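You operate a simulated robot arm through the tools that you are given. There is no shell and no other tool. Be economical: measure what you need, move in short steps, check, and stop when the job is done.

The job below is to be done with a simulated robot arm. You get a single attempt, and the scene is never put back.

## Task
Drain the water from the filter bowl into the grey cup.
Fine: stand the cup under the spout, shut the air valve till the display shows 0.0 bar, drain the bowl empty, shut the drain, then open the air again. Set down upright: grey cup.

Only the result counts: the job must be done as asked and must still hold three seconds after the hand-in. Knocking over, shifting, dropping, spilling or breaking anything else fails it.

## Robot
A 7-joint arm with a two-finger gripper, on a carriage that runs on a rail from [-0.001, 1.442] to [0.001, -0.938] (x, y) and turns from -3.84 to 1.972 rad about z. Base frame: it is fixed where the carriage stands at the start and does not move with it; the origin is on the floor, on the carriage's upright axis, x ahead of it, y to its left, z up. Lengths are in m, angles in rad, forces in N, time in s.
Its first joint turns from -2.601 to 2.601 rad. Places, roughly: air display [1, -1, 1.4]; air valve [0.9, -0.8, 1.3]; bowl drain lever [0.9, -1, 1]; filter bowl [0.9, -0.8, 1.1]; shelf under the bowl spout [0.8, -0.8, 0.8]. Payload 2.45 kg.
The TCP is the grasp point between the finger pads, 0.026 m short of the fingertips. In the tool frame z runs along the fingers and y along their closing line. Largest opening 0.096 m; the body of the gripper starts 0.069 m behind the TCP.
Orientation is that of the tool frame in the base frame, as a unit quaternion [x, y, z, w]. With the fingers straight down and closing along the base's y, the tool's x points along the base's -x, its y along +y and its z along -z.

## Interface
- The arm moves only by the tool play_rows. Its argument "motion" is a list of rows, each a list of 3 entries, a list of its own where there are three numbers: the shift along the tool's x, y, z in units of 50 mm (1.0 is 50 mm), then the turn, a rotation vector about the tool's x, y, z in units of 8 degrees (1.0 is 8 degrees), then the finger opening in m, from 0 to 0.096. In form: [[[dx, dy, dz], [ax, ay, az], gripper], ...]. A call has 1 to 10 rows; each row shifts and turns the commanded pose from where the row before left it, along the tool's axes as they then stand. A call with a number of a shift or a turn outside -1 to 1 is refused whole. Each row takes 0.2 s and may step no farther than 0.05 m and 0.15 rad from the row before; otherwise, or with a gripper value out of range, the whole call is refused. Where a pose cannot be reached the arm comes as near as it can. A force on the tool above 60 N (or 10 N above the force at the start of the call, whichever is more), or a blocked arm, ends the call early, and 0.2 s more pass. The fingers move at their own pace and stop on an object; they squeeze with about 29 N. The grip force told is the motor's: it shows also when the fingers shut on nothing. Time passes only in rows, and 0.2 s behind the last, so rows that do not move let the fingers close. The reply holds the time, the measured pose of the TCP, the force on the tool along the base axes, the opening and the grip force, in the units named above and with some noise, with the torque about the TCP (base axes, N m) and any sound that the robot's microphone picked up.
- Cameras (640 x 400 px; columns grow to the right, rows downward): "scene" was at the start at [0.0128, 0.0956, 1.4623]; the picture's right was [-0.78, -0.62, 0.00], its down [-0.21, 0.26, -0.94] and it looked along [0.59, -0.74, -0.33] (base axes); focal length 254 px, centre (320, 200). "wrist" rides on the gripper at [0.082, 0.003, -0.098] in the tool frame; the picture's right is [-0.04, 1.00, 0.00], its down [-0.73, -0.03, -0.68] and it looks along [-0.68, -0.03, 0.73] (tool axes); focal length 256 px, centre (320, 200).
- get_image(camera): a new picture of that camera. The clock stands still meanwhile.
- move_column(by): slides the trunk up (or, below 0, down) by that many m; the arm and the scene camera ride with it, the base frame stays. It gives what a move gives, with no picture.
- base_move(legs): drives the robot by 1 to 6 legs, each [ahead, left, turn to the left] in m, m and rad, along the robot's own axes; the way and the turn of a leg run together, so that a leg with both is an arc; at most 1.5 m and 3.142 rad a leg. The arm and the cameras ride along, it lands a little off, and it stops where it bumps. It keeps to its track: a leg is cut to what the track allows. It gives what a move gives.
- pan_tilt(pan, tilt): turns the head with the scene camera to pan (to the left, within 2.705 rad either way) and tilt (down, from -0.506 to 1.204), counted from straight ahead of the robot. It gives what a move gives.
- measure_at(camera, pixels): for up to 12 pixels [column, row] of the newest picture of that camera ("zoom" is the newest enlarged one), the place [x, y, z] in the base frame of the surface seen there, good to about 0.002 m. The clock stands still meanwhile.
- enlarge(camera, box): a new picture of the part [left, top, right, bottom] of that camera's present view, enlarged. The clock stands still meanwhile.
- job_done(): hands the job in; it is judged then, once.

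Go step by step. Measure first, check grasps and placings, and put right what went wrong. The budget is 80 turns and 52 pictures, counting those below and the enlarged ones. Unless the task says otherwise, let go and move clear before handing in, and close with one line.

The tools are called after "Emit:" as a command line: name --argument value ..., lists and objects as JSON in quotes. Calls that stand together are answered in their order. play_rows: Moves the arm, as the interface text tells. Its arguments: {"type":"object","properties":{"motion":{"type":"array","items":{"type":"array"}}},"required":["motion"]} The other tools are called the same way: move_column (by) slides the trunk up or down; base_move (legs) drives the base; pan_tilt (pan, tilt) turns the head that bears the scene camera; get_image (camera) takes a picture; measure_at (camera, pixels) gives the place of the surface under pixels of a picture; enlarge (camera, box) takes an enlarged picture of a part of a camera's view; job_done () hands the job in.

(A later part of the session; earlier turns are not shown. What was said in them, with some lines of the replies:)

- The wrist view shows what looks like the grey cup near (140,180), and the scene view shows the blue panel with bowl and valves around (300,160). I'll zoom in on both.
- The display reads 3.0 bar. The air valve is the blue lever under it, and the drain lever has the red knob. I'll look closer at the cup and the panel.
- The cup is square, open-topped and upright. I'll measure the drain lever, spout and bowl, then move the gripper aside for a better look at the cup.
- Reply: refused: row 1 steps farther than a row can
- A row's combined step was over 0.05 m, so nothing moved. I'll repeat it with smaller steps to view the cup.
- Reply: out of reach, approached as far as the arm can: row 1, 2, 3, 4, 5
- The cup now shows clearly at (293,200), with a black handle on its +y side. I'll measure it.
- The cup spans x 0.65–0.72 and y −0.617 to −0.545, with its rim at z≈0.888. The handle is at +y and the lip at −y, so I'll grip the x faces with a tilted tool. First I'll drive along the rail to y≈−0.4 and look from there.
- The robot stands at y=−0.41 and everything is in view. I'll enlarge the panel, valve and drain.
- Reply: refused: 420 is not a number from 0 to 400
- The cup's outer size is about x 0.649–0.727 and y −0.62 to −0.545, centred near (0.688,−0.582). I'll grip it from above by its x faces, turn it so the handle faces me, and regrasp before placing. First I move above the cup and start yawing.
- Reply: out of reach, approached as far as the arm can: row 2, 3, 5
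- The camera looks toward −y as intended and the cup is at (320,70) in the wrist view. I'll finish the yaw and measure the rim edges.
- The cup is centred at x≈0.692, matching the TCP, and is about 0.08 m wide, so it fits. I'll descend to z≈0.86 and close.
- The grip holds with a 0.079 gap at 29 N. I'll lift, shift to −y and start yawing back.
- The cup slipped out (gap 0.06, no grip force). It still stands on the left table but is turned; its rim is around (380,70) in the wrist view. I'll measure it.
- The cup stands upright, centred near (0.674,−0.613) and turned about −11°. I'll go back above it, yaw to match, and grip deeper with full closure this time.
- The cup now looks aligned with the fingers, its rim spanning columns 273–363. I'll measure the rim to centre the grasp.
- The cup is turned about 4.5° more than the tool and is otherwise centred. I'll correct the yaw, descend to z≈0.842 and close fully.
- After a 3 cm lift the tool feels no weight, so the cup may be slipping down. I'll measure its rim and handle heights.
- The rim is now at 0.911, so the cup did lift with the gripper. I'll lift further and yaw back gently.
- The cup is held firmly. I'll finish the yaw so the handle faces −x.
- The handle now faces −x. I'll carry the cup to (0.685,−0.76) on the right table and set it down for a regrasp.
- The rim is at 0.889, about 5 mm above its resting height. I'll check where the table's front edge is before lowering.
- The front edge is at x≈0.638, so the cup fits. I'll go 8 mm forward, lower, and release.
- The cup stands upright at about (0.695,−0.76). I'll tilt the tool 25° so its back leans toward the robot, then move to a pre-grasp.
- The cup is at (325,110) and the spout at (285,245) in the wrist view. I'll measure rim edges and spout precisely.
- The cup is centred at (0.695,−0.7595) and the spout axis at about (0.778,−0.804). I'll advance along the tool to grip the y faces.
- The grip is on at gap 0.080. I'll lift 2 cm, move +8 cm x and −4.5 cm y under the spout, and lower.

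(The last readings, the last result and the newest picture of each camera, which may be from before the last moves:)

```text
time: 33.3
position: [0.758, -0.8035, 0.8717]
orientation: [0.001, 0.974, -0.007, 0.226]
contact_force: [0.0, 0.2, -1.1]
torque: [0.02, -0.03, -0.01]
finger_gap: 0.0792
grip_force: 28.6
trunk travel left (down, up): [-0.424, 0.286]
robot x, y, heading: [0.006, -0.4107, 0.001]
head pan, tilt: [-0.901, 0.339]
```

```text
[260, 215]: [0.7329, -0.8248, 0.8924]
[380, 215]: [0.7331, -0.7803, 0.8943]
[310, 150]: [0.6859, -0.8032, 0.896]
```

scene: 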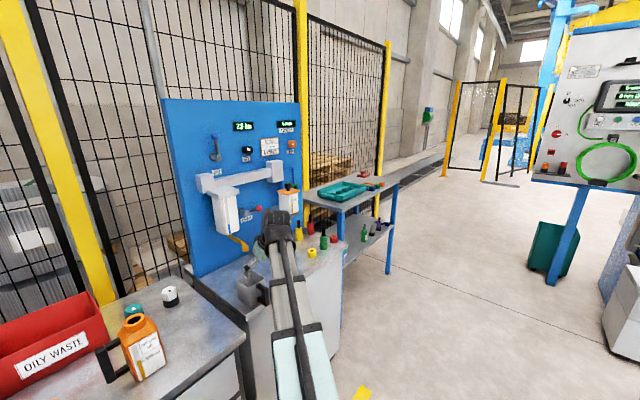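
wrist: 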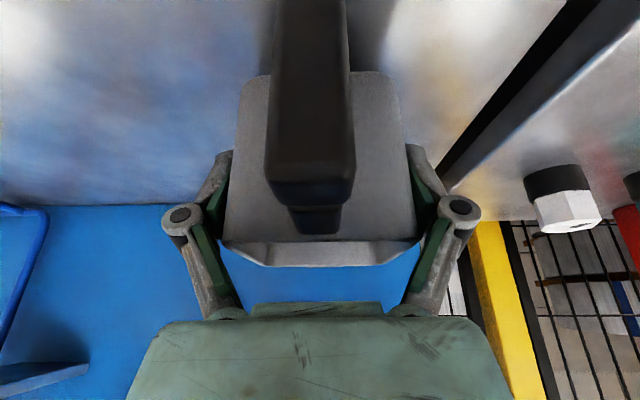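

The cup followed cleanly. I'll lower 2 cm, release, and back off along the tool axis.

Emit:
play_rows --motion '[[[0.09, 0, 0.18], [0, 0, 0], 0.0], [[0.08, 0, 0.16], [0, 0, 0], 0.0], [[0.01, 0, 0.02], [0, 0, 0], 0.0], [[0, 0, 0], [0, 0, 0], 0.0]]'

Emit:
play_rows --motion '[[[0, 0, 0], [0, 0, 0], 0.096], [[0, 0, 0], [0, 0, 0], 0.096], [[0, 0, -0.6], [0, 0, 0], 0.096], [[0, 0, -0.8], [0, 0, 0], 0.096], [[0, 0, -0.8], [0, 0, 0], 0.096], [[0.6, 0, -0.6], [0, 0, 0], 0.096], [[0.6, 0, -0.6], [0, 0, 0], 0.096]]'

Emit:
get_image --camera "wrist"

```text
time: 34.3
position: [0.7572, -0.8042, 0.8525]
orientation: [0.001, 0.974, -0.006, 0.226]
contact_force: [-0.5, -1.2, 11.6]
torque: [0.43, 0.11, -0.02]
finger_gap: 0.0796
grip_force: 29.8
trunk travel left (down, up): [-0.424, 0.286]
robot x, y, heading: [-0.0009, -0.407, 0.011]
head pan, tilt: [-0.901, 0.339]
```

```text
time: 35.9
position: [0.629, -0.8027, 0.979]
orientation: [0.001, 0.974, -0.007, 0.225]
contact_force: [0.5, 0.1, -0.3]
torque: [0.02, 0.02, -0.01]
finger_gap: 0.096
grip_force: 0.0
trunk travel left (down, up): [-0.424, 0.286]
robot x, y, heading: [0.0006, -0.4106, 0.008]
head pan, tilt: [-0.901, 0.339]
```

```text
20 pictures are left
```

wrist: 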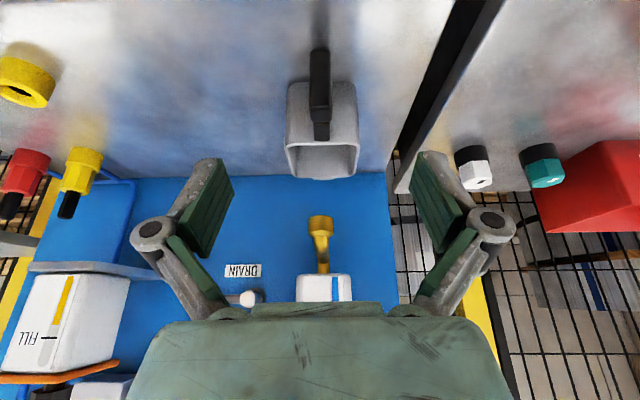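

The cup stands under the spout. Next I'll raise the trunk, turn the tool to point along +x with fingers closed as a poker, and drive toward the panel.

Emit:
move_column --by 0.25

Emit:
play_rows --motion '[[[0, 0, 0], [0, -1, 0], 0.0], [[0, 0, 0], [0, -1, 0], 0.0], [[0, 0, 0], [0, -1, 0], 0.0], [[0, 0, 0], [0, -1, 0], 0.0], [[0, 0, 0], [0, -1, 0], 0.0], [[0, 0, 0], [0, -1, 0], 0.0], [[0, 0, 0], [0, -1, 0], 0.0], [[0, 0, 0], [0, -1, 0], 0.0]]'

Emit:
base_move --legs '[[0, -0.25, 0]]'

Emit:
pan_tilt --pan -0.25 --tilt 0.42

Emit:
get_image --camera "scene"

```text
time: 38.5
position: [0.6291, -0.8028, 1.2297]
orientation: [0.001, 0.974, -0.006, 0.225]
contact_force: [0.0, -0.3, -0.1]
torque: [0.0, -0.02, -0.02]
finger_gap: 0.0962
grip_force: 0.1
trunk travel left (down, up): [-0.674, 0.036]
robot x, y, heading: [0.0, -0.4074, 0.007]
head pan, tilt: [-0.901, 0.339]
```

```text
time: 40.3
position: [0.6299, -0.8021, 1.229]
orientation: [-0.003, 0.707, -0.005, 0.707]
contact_force: [0.2, 0.7, -0.1]
torque: [-0.01, 0.01, 0.02]
finger_gap: 0.0
grip_force: 28.1
trunk travel left (down, up): [-0.674, 0.036]
robot x, y, heading: [0.0041, -0.4087, 0.001]
head pan, tilt: [-0.901, 0.339]
```

```text
time: 42.1
position: [0.6301, -1.0467, 1.2282]
orientation: [-0.004, 0.707, -0.005, 0.707]
contact_force: [-1.0, -0.1, -0.5]
torque: [0.01, 0.0, 0.02]
finger_gap: 0.0
grip_force: 28.5
trunk travel left (down, up): [-0.674, 0.036]
robot x, y, heading: [-0.0008, -0.6573, 0.006]
head pan, tilt: [-0.901, 0.339]
```

```text
time: 43.2
position: [0.6317, -1.0466, 1.2289]
orientation: [-0.004, 0.707, -0.003, 0.707]
contact_force: [0.0, 0.6, 1.0]
torque: [-0.03, -0.05, 0.01]
finger_gap: 0.0
grip_force: 28.4
trunk travel left (down, up): [-0.674, 0.036]
robot x, y, heading: [-0.0005, -0.6531, 0.012]
head pan, tilt: [-0.25, 0.421]
```

```text
19 pictures are left
```

scene: 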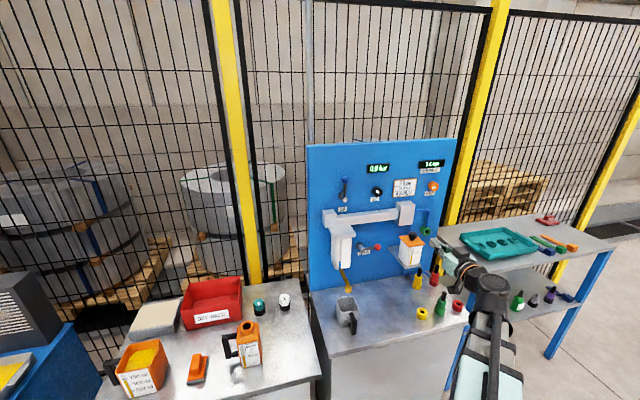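

The panel is in view, with the air display around (378,168). I'll enlarge it and measure both levers again.

Emit:
enlarge --camera "scene" --box '[310, 150, 450, 300]'

Emit:
measure_at --camera "zoom" --pixels '[[136, 105], [136, 80], [150, 115], [200, 255], [240, 257], [220, 255]]'

```text
2.67 times, centred on (380, 225) of scene
```

zoom: 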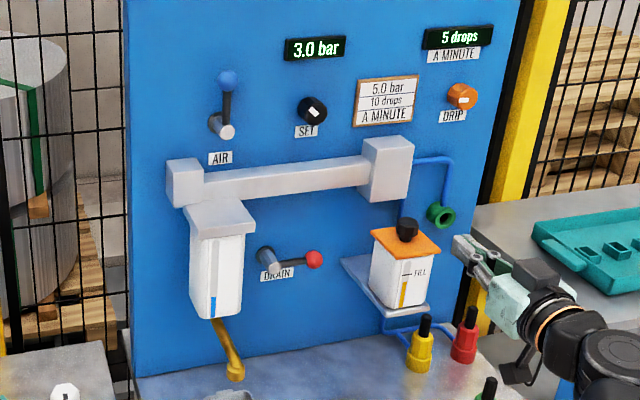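

```text
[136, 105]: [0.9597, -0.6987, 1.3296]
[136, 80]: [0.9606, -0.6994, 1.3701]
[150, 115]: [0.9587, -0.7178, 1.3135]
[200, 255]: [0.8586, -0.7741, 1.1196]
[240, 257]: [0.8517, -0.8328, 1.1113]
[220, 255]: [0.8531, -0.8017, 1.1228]
```

Good view of both levers. I'll measure them at the right zoom pixels.

Emit:
measure_at --camera "zoom" --pixels '[[227, 80], [227, 105], [226, 132], [226, 120], [226, 90], [315, 260], [295, 262], [280, 262], [270, 268], [264, 252], [313, 110], [200, 180]]'

```text
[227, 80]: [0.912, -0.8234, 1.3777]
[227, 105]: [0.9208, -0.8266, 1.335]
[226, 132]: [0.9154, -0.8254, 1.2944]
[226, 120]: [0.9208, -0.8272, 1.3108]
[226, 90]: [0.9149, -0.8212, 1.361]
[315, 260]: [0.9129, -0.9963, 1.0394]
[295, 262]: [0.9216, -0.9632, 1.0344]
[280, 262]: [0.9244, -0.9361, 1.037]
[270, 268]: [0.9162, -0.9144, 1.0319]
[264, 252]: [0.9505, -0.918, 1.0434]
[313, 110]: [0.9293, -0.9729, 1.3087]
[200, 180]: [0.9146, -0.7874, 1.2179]
```

The air ball is at about (0.927,−0.824,1.37) with its hub at (−0.827,1.30). The drain ball is at (0.927,−0.995,1.038) with its hub at (−0.913,1.033). I'll bring the closed fingers to the +y side of the air lever.

Emit:
play_rows --motion '[[[-0.39, 0.76, 0], [0, 0, 0], 0.0], [[-0.39, 0.76, 0], [0, 0, 0], 0.0], [[-0.39, 0.76, 0], [0, 0, 0], 0.0], [[-0.39, 0.76, 0], [0, 0, 0], 0.0], [[-0.39, 0.76, 0], [0, 0, 0], 0.0], [[-0.39, 0.76, 0], [0, 0, 0], 0.0], [[-0.39, 0.76, 0], [0, 0, 0], 0.0], [[0, 0, 0.8], [0, 0, 0], 0.0], [[0, 0, 0.8], [0, 0, 0], 0.0], [[0, 0, 0.8], [0, 0, 0], 0.0]]'

Emit:
get_image --camera "scene"

```text
time: 45.4
position: [0.7856, -0.7965, 1.3776]
orientation: [-0.004, 0.707, -0.004, 0.707]
contact_force: [-0.1, -1.1, 0.4]
torque: [0.0, 0.0, 0.0]
finger_gap: 0.0001
grip_force: 28.5
out of reach, approached as far as the arm can: row 4, 5, 6, 7
trunk travel left (down, up): [-0.674, 0.036]
robot x, y, heading: [0.0022, -0.6557, 0.011]
head pan, tilt: [-0.25, 0.421]
```

```text
17 pictures are left
```

scene: 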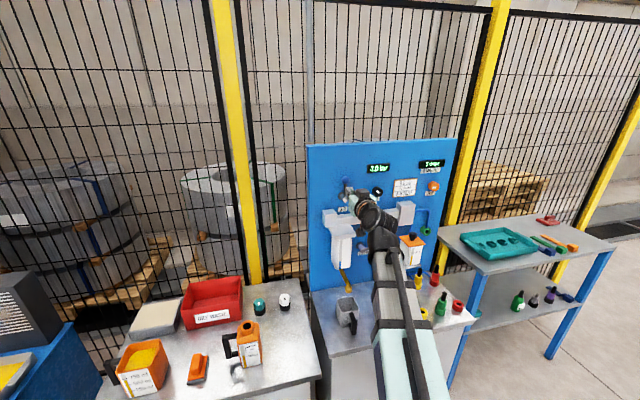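

The tool is at (0.786,−0.797,1.378). I'll advance beside the lever, then begin pushing toward −y.

Emit:
play_rows --motion '[[[0.2, 0.26, 0.6], [0, 0, 0], 0.0], [[0, 0, 0.8], [0, 0, 0], 0.0], [[0, 0, 0.8], [0, 0, 0], 0.0], [[0, 0, 0.36], [0, 0, 0], 0.0]]'

Emit:
play_rows --motion '[[[0, -0.4, 0], [0, 0, 0], 0.0], [[0, -0.34, 0], [0, 0, 0], 0.0], [[0, -0.34, 0], [0, 0, 0], 0.0]]'

Emit:
enlarge --camera "scene" --box '[320, 150, 420, 220]'

```text
time: 46.4
position: [0.9104, -0.7823, 1.3642]
orientation: [-0.006, 0.707, -0.005, 0.707]
contact_force: [1.1, -0.8, 0.7]
torque: [0.02, 0.03, 0.03]
finger_gap: 0.0001
grip_force: 29.0
trunk travel left (down, up): [-0.674, 0.036]
robot x, y, heading: [0.0023, -0.6564, 0.011]
head pan, tilt: [-0.25, 0.421]
```

```text
time: 47.1
position: [0.9115, -0.8012, 1.3657]
orientation: [-0.016, 0.71, 0.009, 0.704]
contact_force: [-5.2, 23.9, 4.8]
torque: [-0.12, -0.08, 0.29]
finger_gap: 0.0001
grip_force: 28.8
trunk travel left (down, up): [-0.674, 0.036]
robot x, y, heading: [-0.003, -0.655, 0.018]
head pan, tilt: [-0.25, 0.421]
stopped in row 3: the force on the tool passed its limit at 67 N (the readings are from after the stop); the commanded pose is now the measured one
```

```text
5.71 times, centred on (370, 185) of scene
```

zoom: 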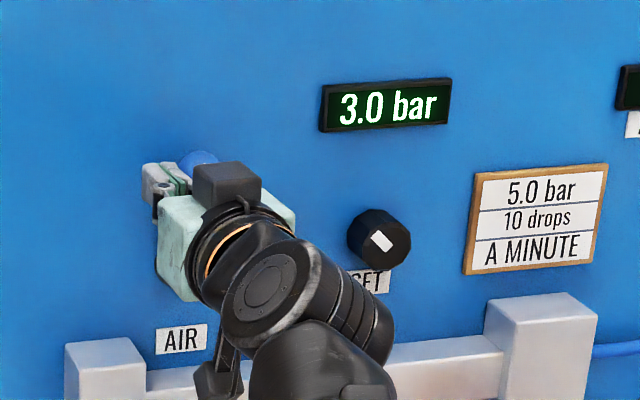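

The lever is against its stop in the −y direction. I'll back off, go round to its −y side and push toward +y.

Emit:
play_rows --motion '[[[0, 0.2, 0], [0, 0, 0], 0.0], [[0, 0, -0.8], [0, 0, 0], 0.0], [[0, 0, -0.8], [0, 0, 0], 0.0], [[0, -0.8, 0], [0, 0, 0], 0.0], [[0, -0.74, 0], [0, 0, 0], 0.0], [[0, 0, 0.8], [0, 0, 0], 0.0], [[0, 0, 0.8], [0, 0, 0], 0.0]]'

Emit:
play_rows --motion '[[[0, 0.4, 0], [0, 0, 0], 0.0], [[-0.05, 0.35, 0], [0, 0, 0], 0.0], [[0, 0.35, 0], [0, 0, 0], 0.0]]'

Emit:
enlarge --camera "scene" --box '[320, 150, 420, 220]'

```text
time: 48.7
position: [0.9179, -0.8799, 1.3628]
orientation: [-0.012, 0.71, 0.006, 0.704]
contact_force: [0.3, 0.4, 0.4]
torque: [-0.02, -0.01, -0.01]
finger_gap: 0.0
grip_force: 28.4
trunk travel left (down, up): [-0.674, 0.036]
robot x, y, heading: [0.0014, -0.6538, 0.016]
head pan, tilt: [-0.25, 0.421]
```

```text
time: 49.5
position: [0.9141, -0.8221, 1.3648]
orientation: [-0.013, 0.71, 0.007, 0.704]
contact_force: [-0.3, -0.1, 0.1]
torque: [0.02, 0.05, 0.02]
finger_gap: 0.0
grip_force: 28.3
trunk travel left (down, up): [-0.674, 0.036]
robot x, y, heading: [-0.0004, -0.6541, 0.017]
head pan, tilt: [-0.25, 0.421]
```

```text
5.71 times, centred on (370, 185) of scene
```

zoom: 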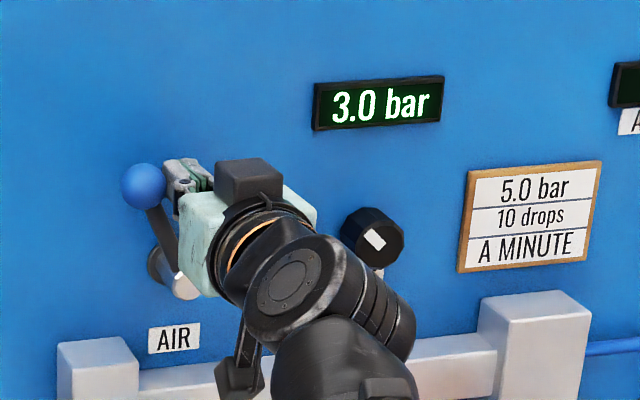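

The lever moves toward +y. I'll follow its arc down until it is horizontal.

Emit:
play_rows --motion '[[[-0.05, 0.15, 0], [0, 0, 0], 0.0], [[0.1, 0.33, 0], [0, 0, 0], 0.0], [[0.19, 0.29, 0], [0, 0, 0], 0.0], [[0.25, 0.23, 0], [0, 0, 0], 0.0], [[0.31, 0.16, 0], [0, 0, 0], 0.0]]'

Emit:
enlarge --camera "scene" --box '[320, 150, 420, 220]'

```text
time: 50.7
position: [0.9123, -0.7651, 1.3236]
orientation: [-0.012, 0.71, 0.006, 0.704]
contact_force: [-0.1, 0.2, -0.4]
torque: [-0.01, 0.01, 0.01]
finger_gap: 0.0001
grip_force: 28.7
trunk travel left (down, up): [-0.674, 0.036]
robot x, y, heading: [-0.0009, -0.6576, 0.015]
head pan, tilt: [-0.25, 0.421]
```

```text
5.71 times, centred on (370, 185) of scene
```

zoom: 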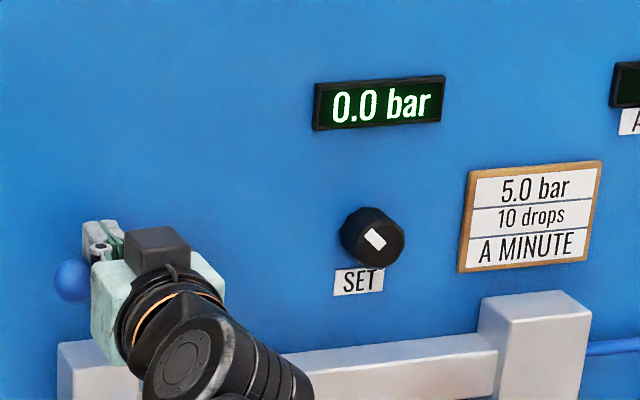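

The display shows 0.0 bar. I'll retract and move to just above the drain lever knob.

Emit:
play_rows --motion '[[[-0.1, 0, -0.8], [0, 0, 0], 0.0], [[0, 0, -1], [0, 0, 0], 0.0], [[0, 0, -1], [0, 0, 0], 0.0], [[0, 0, -1], [0, 0, 0], 0.0], [[0.7, -0.6, 0], [0, 0, 0], 0.0], [[0.7, -0.6, 0], [0, 0, 0], 0.0], [[0.7, -0.6, 0], [0, 0, 0], 0.0], [[0.7, -0.6, 0], [0, 0, 0], 0.0], [[0.7, -0.6, 0], [0, 0, 0], 0.0], [[0.7, -0.6, 0], [0, 0, 0], 0.0]]'

Emit:
enlarge --camera "scene" --box '[310, 150, 450, 300]'

```text
time: 52.9
position: [0.7247, -0.9535, 1.1236]
orientation: [-0.013, 0.71, 0.006, 0.704]
contact_force: [0.5, 0.2, -0.2]
torque: [0.0, -0.02, -0.01]
finger_gap: 0.0
grip_force: 28.2
trunk travel left (down, up): [-0.674, 0.036]
robot x, y, heading: [-0.0057, -0.6569, 0.021]
head pan, tilt: [-0.25, 0.421]
```

```text
2.67 times, centred on (380, 225) of scene
```

zoom: 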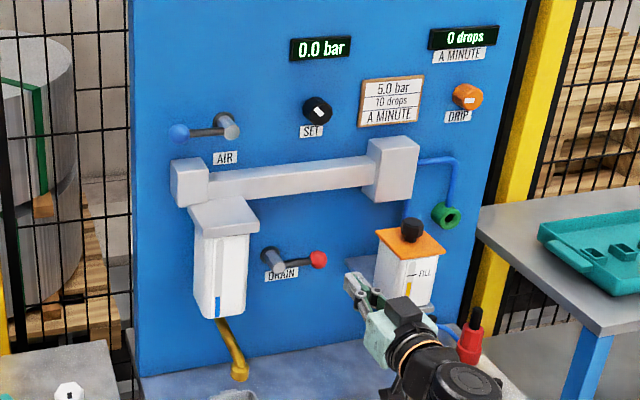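

The air lever now points left and the display reads 0.0 bar. I'll advance over the drain lever and press down gently to test its direction.

Emit:
play_rows --motion '[[[0.5, -0.15, 0.6], [0, 0, 0], 0.0], [[0.27, -0.08, 0.8], [0, 0, 0], 0.0], [[0, 0, 0.9], [0, 0, 0], 0.0], [[0, 0, 0.9], [0, 0, 0], 0.0], [[0, 0, 0.56], [0, 0, 0], 0.0]]'

Emit:
play_rows --motion '[[[0.4, 0, 0], [0, 0, 0], 0.0], [[0.3, 0, 0], [0, 0, 0], 0.0], [[0.3, 0, 0], [0, 0, 0], 0.0], [[0.3, 0, 0], [0, 0, 0], 0.0]]'

Emit:
enlarge --camera "scene" --box '[310, 200, 420, 310]'

```text
time: 54.1
position: [0.9125, -0.9597, 1.0845]
orientation: [-0.012, 0.71, 0.006, 0.704]
contact_force: [-0.2, 0.0, -0.3]
torque: [-0.04, 0.01, 0.01]
finger_gap: 0.0
grip_force: 28.4
trunk travel left (down, up): [-0.674, 0.036]
robot x, y, heading: [-0.0027, -0.6567, 0.012]
head pan, tilt: [-0.25, 0.421]
```

```text
time: 55.0
position: [0.911, -0.9602, 1.0484]
orientation: [-0.011, 0.703, 0.01, 0.711]
contact_force: [-4.3, -1.1, 20.5]
torque: [0.03, -0.25, 0.22]
finger_gap: 0.006
grip_force: 28.9
trunk travel left (down, up): [-0.674, 0.036]
robot x, y, heading: [0.0013, -0.651, 0.017]
head pan, tilt: [-0.25, 0.421]
stopped in row 4: the force on the tool passed its limit at 73 N (the readings are from after the stop); the commanded pose is now the measured one
```

```text
3.64 times, centred on (365, 255) of scene
```

zoom: 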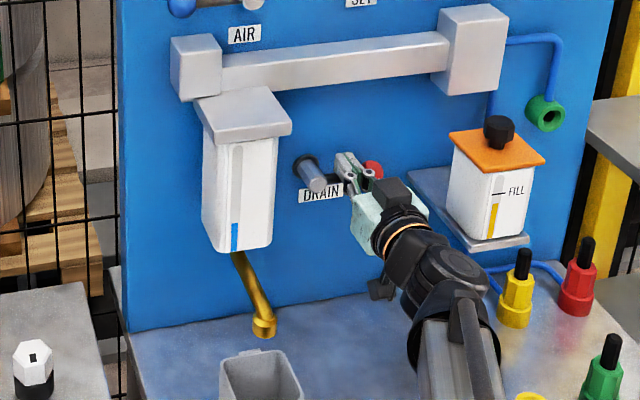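

Down is blocked, so the drain opens upward. Before going below the lever I'll measure the small shelf next to it.

Emit:
measure_at --camera "zoom" --pixels '[[412, 175], [430, 205], [462, 245], [455, 238], [460, 200], [375, 168], [310, 172], [500, 220]]'

Emit:
play_rows --motion '[[[-0.3, 0, 0], [0, 0, 0], 0.0], [[0, 0, -0.9], [0, 0, 0], 0.0], [[0, 0, -0.9], [0, 0, 0], 0.0]]'

```text
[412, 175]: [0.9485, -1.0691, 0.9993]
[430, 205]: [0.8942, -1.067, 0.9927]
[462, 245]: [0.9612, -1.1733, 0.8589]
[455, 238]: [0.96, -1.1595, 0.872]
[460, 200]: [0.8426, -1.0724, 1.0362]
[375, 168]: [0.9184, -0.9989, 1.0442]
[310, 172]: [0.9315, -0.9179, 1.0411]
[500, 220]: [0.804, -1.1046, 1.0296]
```

```text
time: 55.8
position: [0.8226, -0.9635, 1.0561]
orientation: [-0.01, 0.704, 0.008, 0.71]
contact_force: [0.2, -0.3, 0.3]
torque: [-0.01, -0.03, 0.01]
finger_gap: 0.0001
grip_force: 28.4
trunk travel left (down, up): [-0.674, 0.036]
robot x, y, heading: [0.0001, -0.6527, 0.016]
head pan, tilt: [-0.25, 0.421]
```

The shelf's edge is at y≈−1.067, so there is room. I'll go below the drain lever and start pushing up.

Emit:
play_rows --motion '[[[0.64, -0.05, 0], [0, 0, 0], 0.0], [[0.64, -0.05, 0], [0, 0, 0], 0.0], [[0, 0, 0.9], [0, 0, 0], 0.0], [[0, 0, 0.9], [0, 0, 0], 0.0]]'

Emit:
play_rows --motion '[[[-0.4, 0, 0], [0, 0, 0], 0.0], [[-0.3, 0, 0], [0, 0, 0], 0.0], [[-0.3, 0, 0], [0, 0, 0], 0.0]]'

Emit:
enlarge --camera "scene" --box '[310, 200, 420, 310]'

```text
time: 56.8
position: [0.9136, -0.9662, 0.9959]
orientation: [-0.01, 0.705, 0.008, 0.709]
contact_force: [0.2, -0.1, 0.2]
torque: [-0.04, -0.01, 0.02]
finger_gap: 0.0
grip_force: 28.1
trunk travel left (down, up): [-0.674, 0.036]
robot x, y, heading: [-0.002, -0.6524, 0.012]
head pan, tilt: [-0.25, 0.421]
```

```text
time: 57.5
position: [0.9143, -0.9669, 1.0427]
orientation: [-0.01, 0.704, 0.009, 0.71]
contact_force: [-1.4, -1.6, -2.4]
torque: [-0.01, 0.0, 0.0]
finger_gap: 0.0
grip_force: 28.5
trunk travel left (down, up): [-0.674, 0.036]
robot x, y, heading: [0.0019, -0.6503, 0.02]
head pan, tilt: [-0.25, 0.421]
```

```text
3.64 times, centred on (365, 255) of scene
```

zoom: 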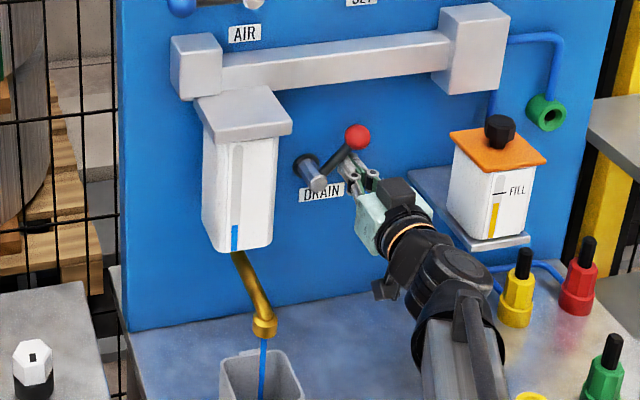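

Water runs from the spout into the cup with the lever about 35° open. I'll open it a bit more and wait.

Emit:
play_rows --motion '[[[-0.3, 0.1, 0], [0, 0, 0], 0.0], [[-0.26, 0.16, 0], [0, 0, 0], 0.0], [[0, 0, 0], [0, 0, 0], 0.0], [[0, 0, 0], [0, 0, 0], 0.0], [[0, 0, 0], [0, 0, 0], 0.0], [[0, 0, 0], [0, 0, 0], 0.0], [[0, 0, 0], [0, 0, 0], 0.0], [[0, 0, 0], [0, 0, 0], 0.0], [[0, 0, 0], [0, 0, 0], 0.0], [[0, 0, 0], [0, 0, 0], 0.0]]'

Emit:
enlarge --camera "scene" --box '[310, 200, 420, 310]'

```text
time: 59.8
position: [0.9159, -0.9526, 1.072]
orientation: [-0.009, 0.705, 0.007, 0.709]
contact_force: [0.0, -0.3, 0.6]
torque: [-0.03, -0.01, -0.05]
finger_gap: 0.0
grip_force: 28.7
trunk travel left (down, up): [-0.674, 0.036]
robot x, y, heading: [0.0001, -0.6549, 0.017]
head pan, tilt: [-0.25, 0.421]
```

```text
3.64 times, centred on (365, 255) of scene
```

zoom: 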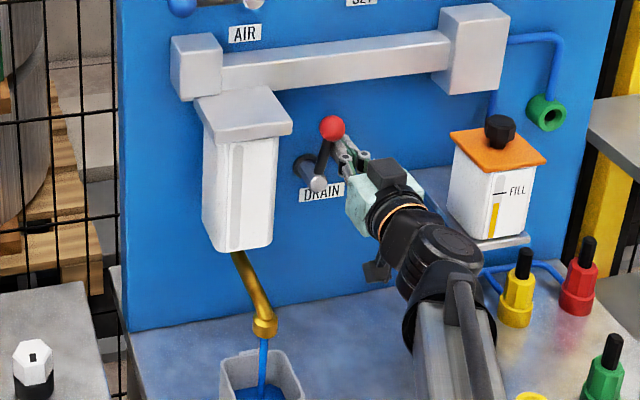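

The gauge looks empty but a stream still runs. I'll wait longer.

Emit:
play_rows --motion '[[[0, 0, 0], [0, 0, 0], 0.0], [[0, 0, 0], [0, 0, 0], 0.0], [[0, 0, 0], [0, 0, 0], 0.0], [[0, 0, 0], [0, 0, 0], 0.0], [[0, 0, 0], [0, 0, 0], 0.0], [[0, 0, 0], [0, 0, 0], 0.0], [[0, 0, 0], [0, 0, 0], 0.0], [[0, 0, 0], [0, 0, 0], 0.0], [[0, 0, 0], [0, 0, 0], 0.0], [[0, 0, 0], [0, 0, 0], 0.0]]'

Emit:
play_rows --motion '[[[0, -0.2, 0], [0, 0, 0], 0.0], [[0, 0, -0.9], [0, 0, 0], 0.0], [[0, 0, -0.9], [0, 0, 0], 0.0], [[0, 0, 0], [0, 0, 0], 0.0], [[0, 0, 0], [0, 0, 0], 0.0]]'

Emit:
enlarge --camera "scene" --box '[310, 200, 420, 310]'

Emit:
measure_at --camera "zoom" --pixels '[[332, 127], [318, 182], [324, 155], [290, 115], [272, 200], [285, 128]]'

```text
time: 62.0
position: [0.9146, -0.953, 1.0728]
orientation: [-0.01, 0.705, 0.009, 0.709]
contact_force: [0.6, -0.2, 0.0]
torque: [-0.02, -0.01, 0.0]
finger_gap: 0.0001
grip_force: 29.0
trunk travel left (down, up): [-0.674, 0.036]
robot x, y, heading: [-0.0002, -0.6527, 0.016]
head pan, tilt: [-0.25, 0.421]
```

```text
time: 63.1
position: [0.823, -0.9648, 1.0722]
orientation: [-0.01, 0.705, 0.009, 0.709]
contact_force: [0.5, 0.2, -0.6]
torque: [0.02, -0.04, 0.0]
finger_gap: 0.0
grip_force: 28.2
trunk travel left (down, up): [-0.674, 0.036]
robot x, y, heading: [-0.0024, -0.6563, 0.019]
head pan, tilt: [-0.25, 0.421]
```

```text
3.64 times, centred on (365, 255) of scene
```

zoom: 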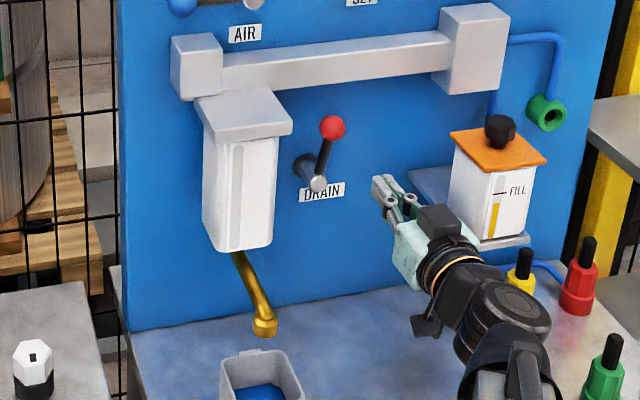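

```text
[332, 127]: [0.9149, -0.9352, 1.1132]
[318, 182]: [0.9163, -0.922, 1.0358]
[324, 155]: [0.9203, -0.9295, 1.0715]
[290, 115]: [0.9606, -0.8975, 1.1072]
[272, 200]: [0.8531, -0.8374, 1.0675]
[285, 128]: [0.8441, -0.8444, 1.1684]
```

The stream has stopped, the gauge is empty and the water is in the cup. I'll go to the +y side of the drain lever and push it back down to shut.

Emit:
play_rows --motion '[[[-0.34, 0.6, 0], [0, 0, 0], 0.0], [[-0.34, 0.6, 0], [0, 0, 0], 0.0], [[0, 0, 0.9], [0, 0, 0], 0.0], [[0, 0, 0.9], [0, 0, 0], 0.0]]'

Emit:
play_rows --motion '[[[0.07, -0.15, 0], [0, 0, 0], 0.0], [[0.03, -0.36, 0], [0, 0, 0], 0.0], [[0.11, -0.34, 0], [0, 0, 0], 0.0], [[0.2, -0.3, 0], [0, 0, 0], 0.0], [[0.27, -0.24, 0], [0, 0, 0], 0.0], [[0.32, -0.16, 0], [0, 0, 0], 0.0], [[0.14, 0, 0], [0, 0, 0], 0.0]]'

Emit:
enlarge --camera "scene" --box '[310, 200, 420, 310]'

```text
time: 64.2
position: [0.9118, -0.9035, 1.1057]
orientation: [-0.009, 0.705, 0.008, 0.709]
contact_force: [0.0, -1.0, 0.4]
torque: [0.0, -0.03, -0.01]
finger_gap: 0.0
grip_force: 28.4
trunk travel left (down, up): [-0.674, 0.036]
robot x, y, heading: [-0.0003, -0.6525, 0.015]
head pan, tilt: [-0.25, 0.421]
```

```text
time: 65.8
position: [0.9138, -0.9815, 1.0556]
orientation: [-0.009, 0.703, 0.008, 0.711]
contact_force: [7.2, -2.2, 25.5]
torque: [-0.33, -0.44, 0.02]
finger_gap: 0.0001
grip_force: 28.1
trunk travel left (down, up): [-0.674, 0.036]
robot x, y, heading: [0.0018, -0.6552, 0.021]
head pan, tilt: [-0.25, 0.421]
```

```text
3.64 times, centred on (365, 255) of scene
```

zoom: 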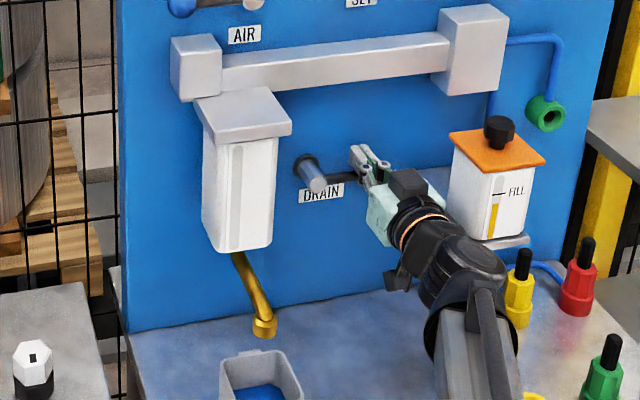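

The drain is shut against its stop with the knob horizontal again. I'll back off and travel to the air lever.

Emit:
play_rows --motion '[[[-0.3, 0, 0], [0, 0, 0], 0.0], [[0, 0, -1], [0, 0, 0], 0.0], [[0, 0, -1], [0, 0, 0], 0.0], [[0, 0, -1], [0, 0, 0], 0.0], [[-0.65, 0.7, -0.1], [0, 0, 0], 0.0], [[-0.65, 0.7, -0.1], [0, 0, 0], 0.0], [[-0.65, 0.7, -0.1], [0, 0, 0], 0.0], [[-0.65, 0.7, -0.1], [0, 0, 0], 0.0], [[-0.65, 0.7, -0.1], [0, 0, 0], 0.0], [[-0.65, 0.7, -0.1], [0, 0, 0], 0.0]]'

Emit:
play_rows --motion '[[[0, 0, 0], [0, 0.85, 0], 0.0], [[0, 0, 0], [0, 0.85, 0], 0.0], [[0, 0, 0], [0, 0.85, 0], 0.0]]'

Emit:
enlarge --camera "scene" --box '[310, 140, 430, 240]'

```text
time: 68.0
position: [0.7272, -0.773, 1.2592]
orientation: [-0.011, 0.704, 0.008, 0.71]
contact_force: [-0.7, 0.1, 1.0]
torque: [-0.02, -0.01, -0.01]
finger_gap: 0.0001
grip_force: 28.7
trunk travel left (down, up): [-0.674, 0.036]
robot x, y, heading: [0.0038, -0.6543, 0.017]
head pan, tilt: [-0.25, 0.421]
```

```text
time: 68.8
position: [0.7261, -0.7744, 1.2588]
orientation: [-0.01, 0.82, 0.006, 0.572]
contact_force: [0.8, -0.4, 0.3]
torque: [-0.01, 0.0, -0.04]
finger_gap: 0.0
grip_force: 28.4
trunk travel left (down, up): [-0.674, 0.036]
robot x, y, heading: [0.0036, -0.6509, 0.019]
head pan, tilt: [-0.25, 0.421]
```

```text
4.00 times, centred on (370, 190) of scene
```

zoom: 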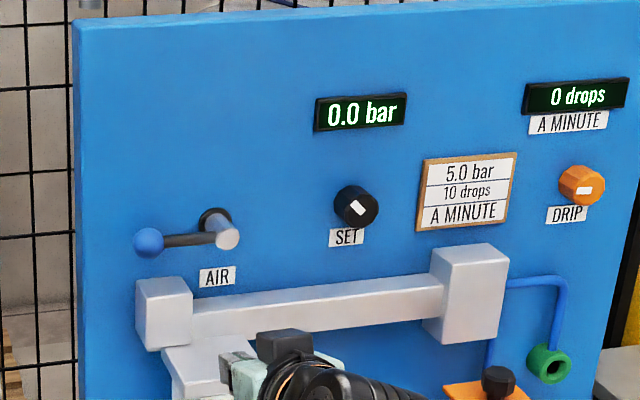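

Emit:
measure_at --camera "zoom" --pixels '[[148, 242], [180, 240], [205, 238], [228, 238], [165, 280], [150, 285], [165, 310], [190, 355], [215, 350], [148, 255], [148, 230]]'

```text
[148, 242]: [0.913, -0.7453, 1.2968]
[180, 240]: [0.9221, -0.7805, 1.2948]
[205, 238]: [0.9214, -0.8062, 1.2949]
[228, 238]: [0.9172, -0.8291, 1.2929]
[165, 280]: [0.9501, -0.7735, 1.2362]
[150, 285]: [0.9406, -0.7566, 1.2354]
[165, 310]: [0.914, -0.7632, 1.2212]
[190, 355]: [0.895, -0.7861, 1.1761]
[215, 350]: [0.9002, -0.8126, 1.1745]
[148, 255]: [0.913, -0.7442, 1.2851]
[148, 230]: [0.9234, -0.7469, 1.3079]
```

The air ball is at (0.927,−0.747,1.297), with the manifold top at 1.236 below it. That leaves room for a poker at z≈1.261. I'll set a 10° pitch and approach, stopping short to check the pose.

Emit:
play_rows --motion '[[[0, 0.16, 0], [0, -0.64, 0], 0.0], [[-0.04, 0.16, 0], [0, -0.64, 0], 0.0], [[-0.157, 0, 0.886], [0, 0, 0], 0.0], [[-0.157, 0, 0.886], [0, 0, 0], 0.0], [[-0.1, 0, 0.57], [0, 0, 0], 0.0], [[0, 0, 0], [0, 0, 0], 0.0]]'

```text
time: 70.2
position: [0.8453, -0.7567, 1.2589]
orientation: [-0.01, 0.765, 0.007, 0.644]
contact_force: [0.4, 0.5, -0.7]
torque: [0.01, 0.0, 0.0]
finger_gap: 0.0001
grip_force: 28.5
trunk travel left (down, up): [-0.674, 0.036]
robot x, y, heading: [-0.0007, -0.6539, 0.017]
head pan, tilt: [-0.25, 0.421]
```

Pose is good. I'll go in under the ball and push the lever up along its arc.

Emit:
play_rows --motion '[[[-0.13, 0, 0.6], [0, 0, 0], 0.0], [[-0.12, 0, 0.58], [0, 0, 0], 0.0], [[-0.24, 0, -0.04], [0, 0, 0], 0.0], [[-0.37, 0.07, -0.065], [0, 0, 0], 0.0], [[-0.38, -0.02, -0.065], [0, 0, 0], 0.0]]'

Emit:
play_rows --motion '[[[-0.36, -0.12, -0.06], [0, 0, 0], 0.0], [[-0.32, -0.21, -0.055], [0, 0, 0], 0.0], [[-0.25, -0.29, -0.045], [0, 0, 0], 0.0], [[-0.17, -0.35, -0.03], [0, 0, 0], 0.0], [[0, -0.13, 0], [0, 0, 0], 0.0]]'

Emit:
enlarge --camera "scene" --box '[310, 140, 430, 240]'

```text
time: 71.3
position: [0.9073, -0.7532, 1.3111]
orientation: [-0.01, 0.764, 0.008, 0.645]
contact_force: [0.1, -2.1, -2.7]
torque: [0.04, 0.07, -0.01]
finger_gap: 0.0001
grip_force: 28.0
trunk travel left (down, up): [-0.674, 0.036]
robot x, y, heading: [0.0007, -0.6571, 0.012]
head pan, tilt: [-0.25, 0.421]
```

```text
time: 72.5
position: [0.9058, -0.802, 1.3695]
orientation: [-0.013, 0.765, 0.009, 0.644]
contact_force: [-2.0, 18.0, -2.0]
torque: [-0.03, 0.03, 0.32]
finger_gap: 0.0
grip_force: 28.5
trunk travel left (down, up): [-0.674, 0.036]
robot x, y, heading: [-0.0006, -0.6543, 0.02]
head pan, tilt: [-0.25, 0.421]
```

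```text
4.00 times, centred on (370, 190) of scene
```

zoom: 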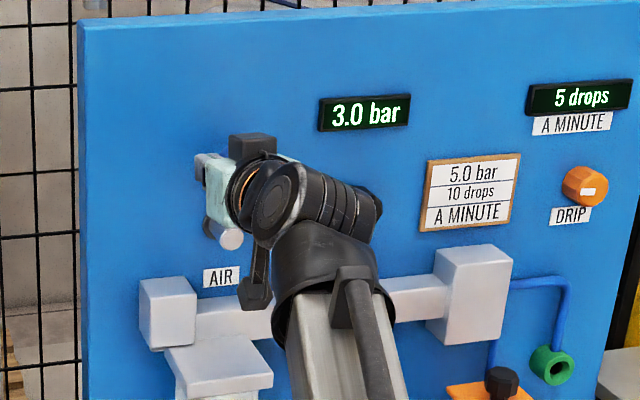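

The air is back at 3.0 bar with the lever at its stop. I'll back off, retract and do a final check.

Emit:
play_rows --motion '[[[0, 0.3, 0], [0, 0, 0], 0.0], [[0, 0, -1], [0, 0, 0], 0.0], [[0, 0, -1], [0, 0, 0], 0.0], [[0, 0, -1], [0, 0, 0], 0.0], [[0, 0, -1], [0, 0, 0], 0.0], [[0, 0, -0.8], [0, 0, 0], 0.0]]'

Emit:
base_move --legs '[[0, 0.35, 0]]'

Emit:
pan_tilt --pan -0.6 --tilt 0.5

Emit:
get_image --camera "scene"

```text
time: 74.0
position: [0.6709, -0.7982, 1.4082]
orientation: [-0.011, 0.764, 0.009, 0.644]
contact_force: [0.0, 0.5, -0.1]
torque: [-0.03, -0.01, 0.03]
finger_gap: 0.0
grip_force: 28.5
trunk travel left (down, up): [-0.674, 0.036]
robot x, y, heading: [0.0016, -0.6541, 0.01]
head pan, tilt: [-0.25, 0.421]
```

```text
time: 76.2
position: [0.6695, -0.4521, 1.4073]
orientation: [-0.009, 0.765, 0.006, 0.644]
contact_force: [0.4, 0.0, -0.2]
torque: [0.01, -0.02, 0.0]
finger_gap: 0.0
grip_force: 28.0
trunk travel left (down, up): [-0.674, 0.036]
robot x, y, heading: [0.0024, -0.303, 0.007]
head pan, tilt: [-0.25, 0.421]
```

```text
time: 77.0
position: [0.6701, -0.4539, 1.4072]
orientation: [-0.008, 0.765, 0.006, 0.644]
contact_force: [-0.4, -0.8, -0.1]
torque: [-0.04, -0.02, 0.0]
finger_gap: 0.0
grip_force: 29.0
trunk travel left (down, up): [-0.674, 0.036]
robot x, y, heading: [0.0021, -0.3067, 0.01]
head pan, tilt: [-0.6, 0.499]
```

```text
5 pictures are left
```

scene: 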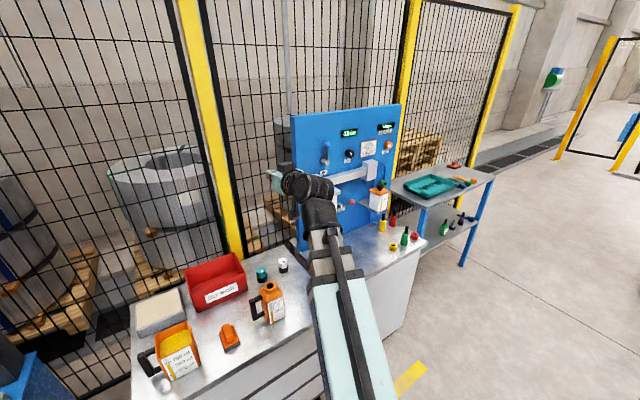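

The arm hides the cup from here. I'll drive the other way for a clear last look.

Emit:
base_move --legs '[[0, -0.6, 0]]'

Emit:
pan_tilt --pan 0.05 --tilt 0.5

Emit:
get_image --camera "scene"

```text
time: 80.4
position: [0.672, -1.048, 1.4072]
orientation: [-0.01, 0.765, 0.007, 0.644]
contact_force: [0.7, -0.7, 0.6]
torque: [-0.02, 0.03, 0.0]
finger_gap: 0.0004
grip_force: 28.6
trunk travel left (down, up): [-0.674, 0.036]
robot x, y, heading: [0.0001, -0.9029, 0.01]
head pan, tilt: [-0.6, 0.499]
```

```text
time: 81.5
position: [0.6717, -1.0462, 1.4084]
orientation: [-0.01, 0.765, 0.007, 0.644]
contact_force: [-0.7, -0.2, -0.1]
torque: [0.02, 0.03, -0.01]
finger_gap: 0.0003
grip_force: 28.7
trunk travel left (down, up): [-0.674, 0.036]
robot x, y, heading: [-0.0023, -0.9031, 0.014]
head pan, tilt: [0.051, 0.499]
```

```text
4 pictures are left
```

scene: 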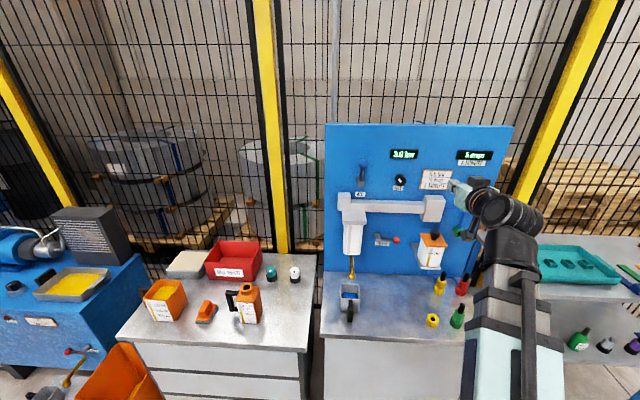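

Emit:
enlarge --camera "scene" --box '[320, 130, 480, 330]'

```text
2.00 times, centred on (400, 230) of scene
```

zoom: 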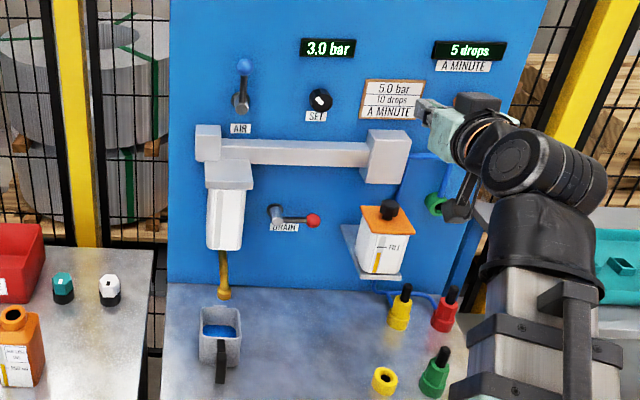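

The final view shows everything in place: air lever up with 3.0 bar on the display, drain knob horizontal, bowl gauge empty. The grey cup stands upright under the spout with the water in it, and the arm is clear, so I'm handing in.

Emit:
job_done

```text
The job is handed in.
```

The bowl is drained into the grey cup, which stands upright under the spout; the drain is shut and the air is open again at 3.0 bar. On the first lift the cup slipped from the gripper while still empty and landed upright on the bench, and I saw no damage or spill.
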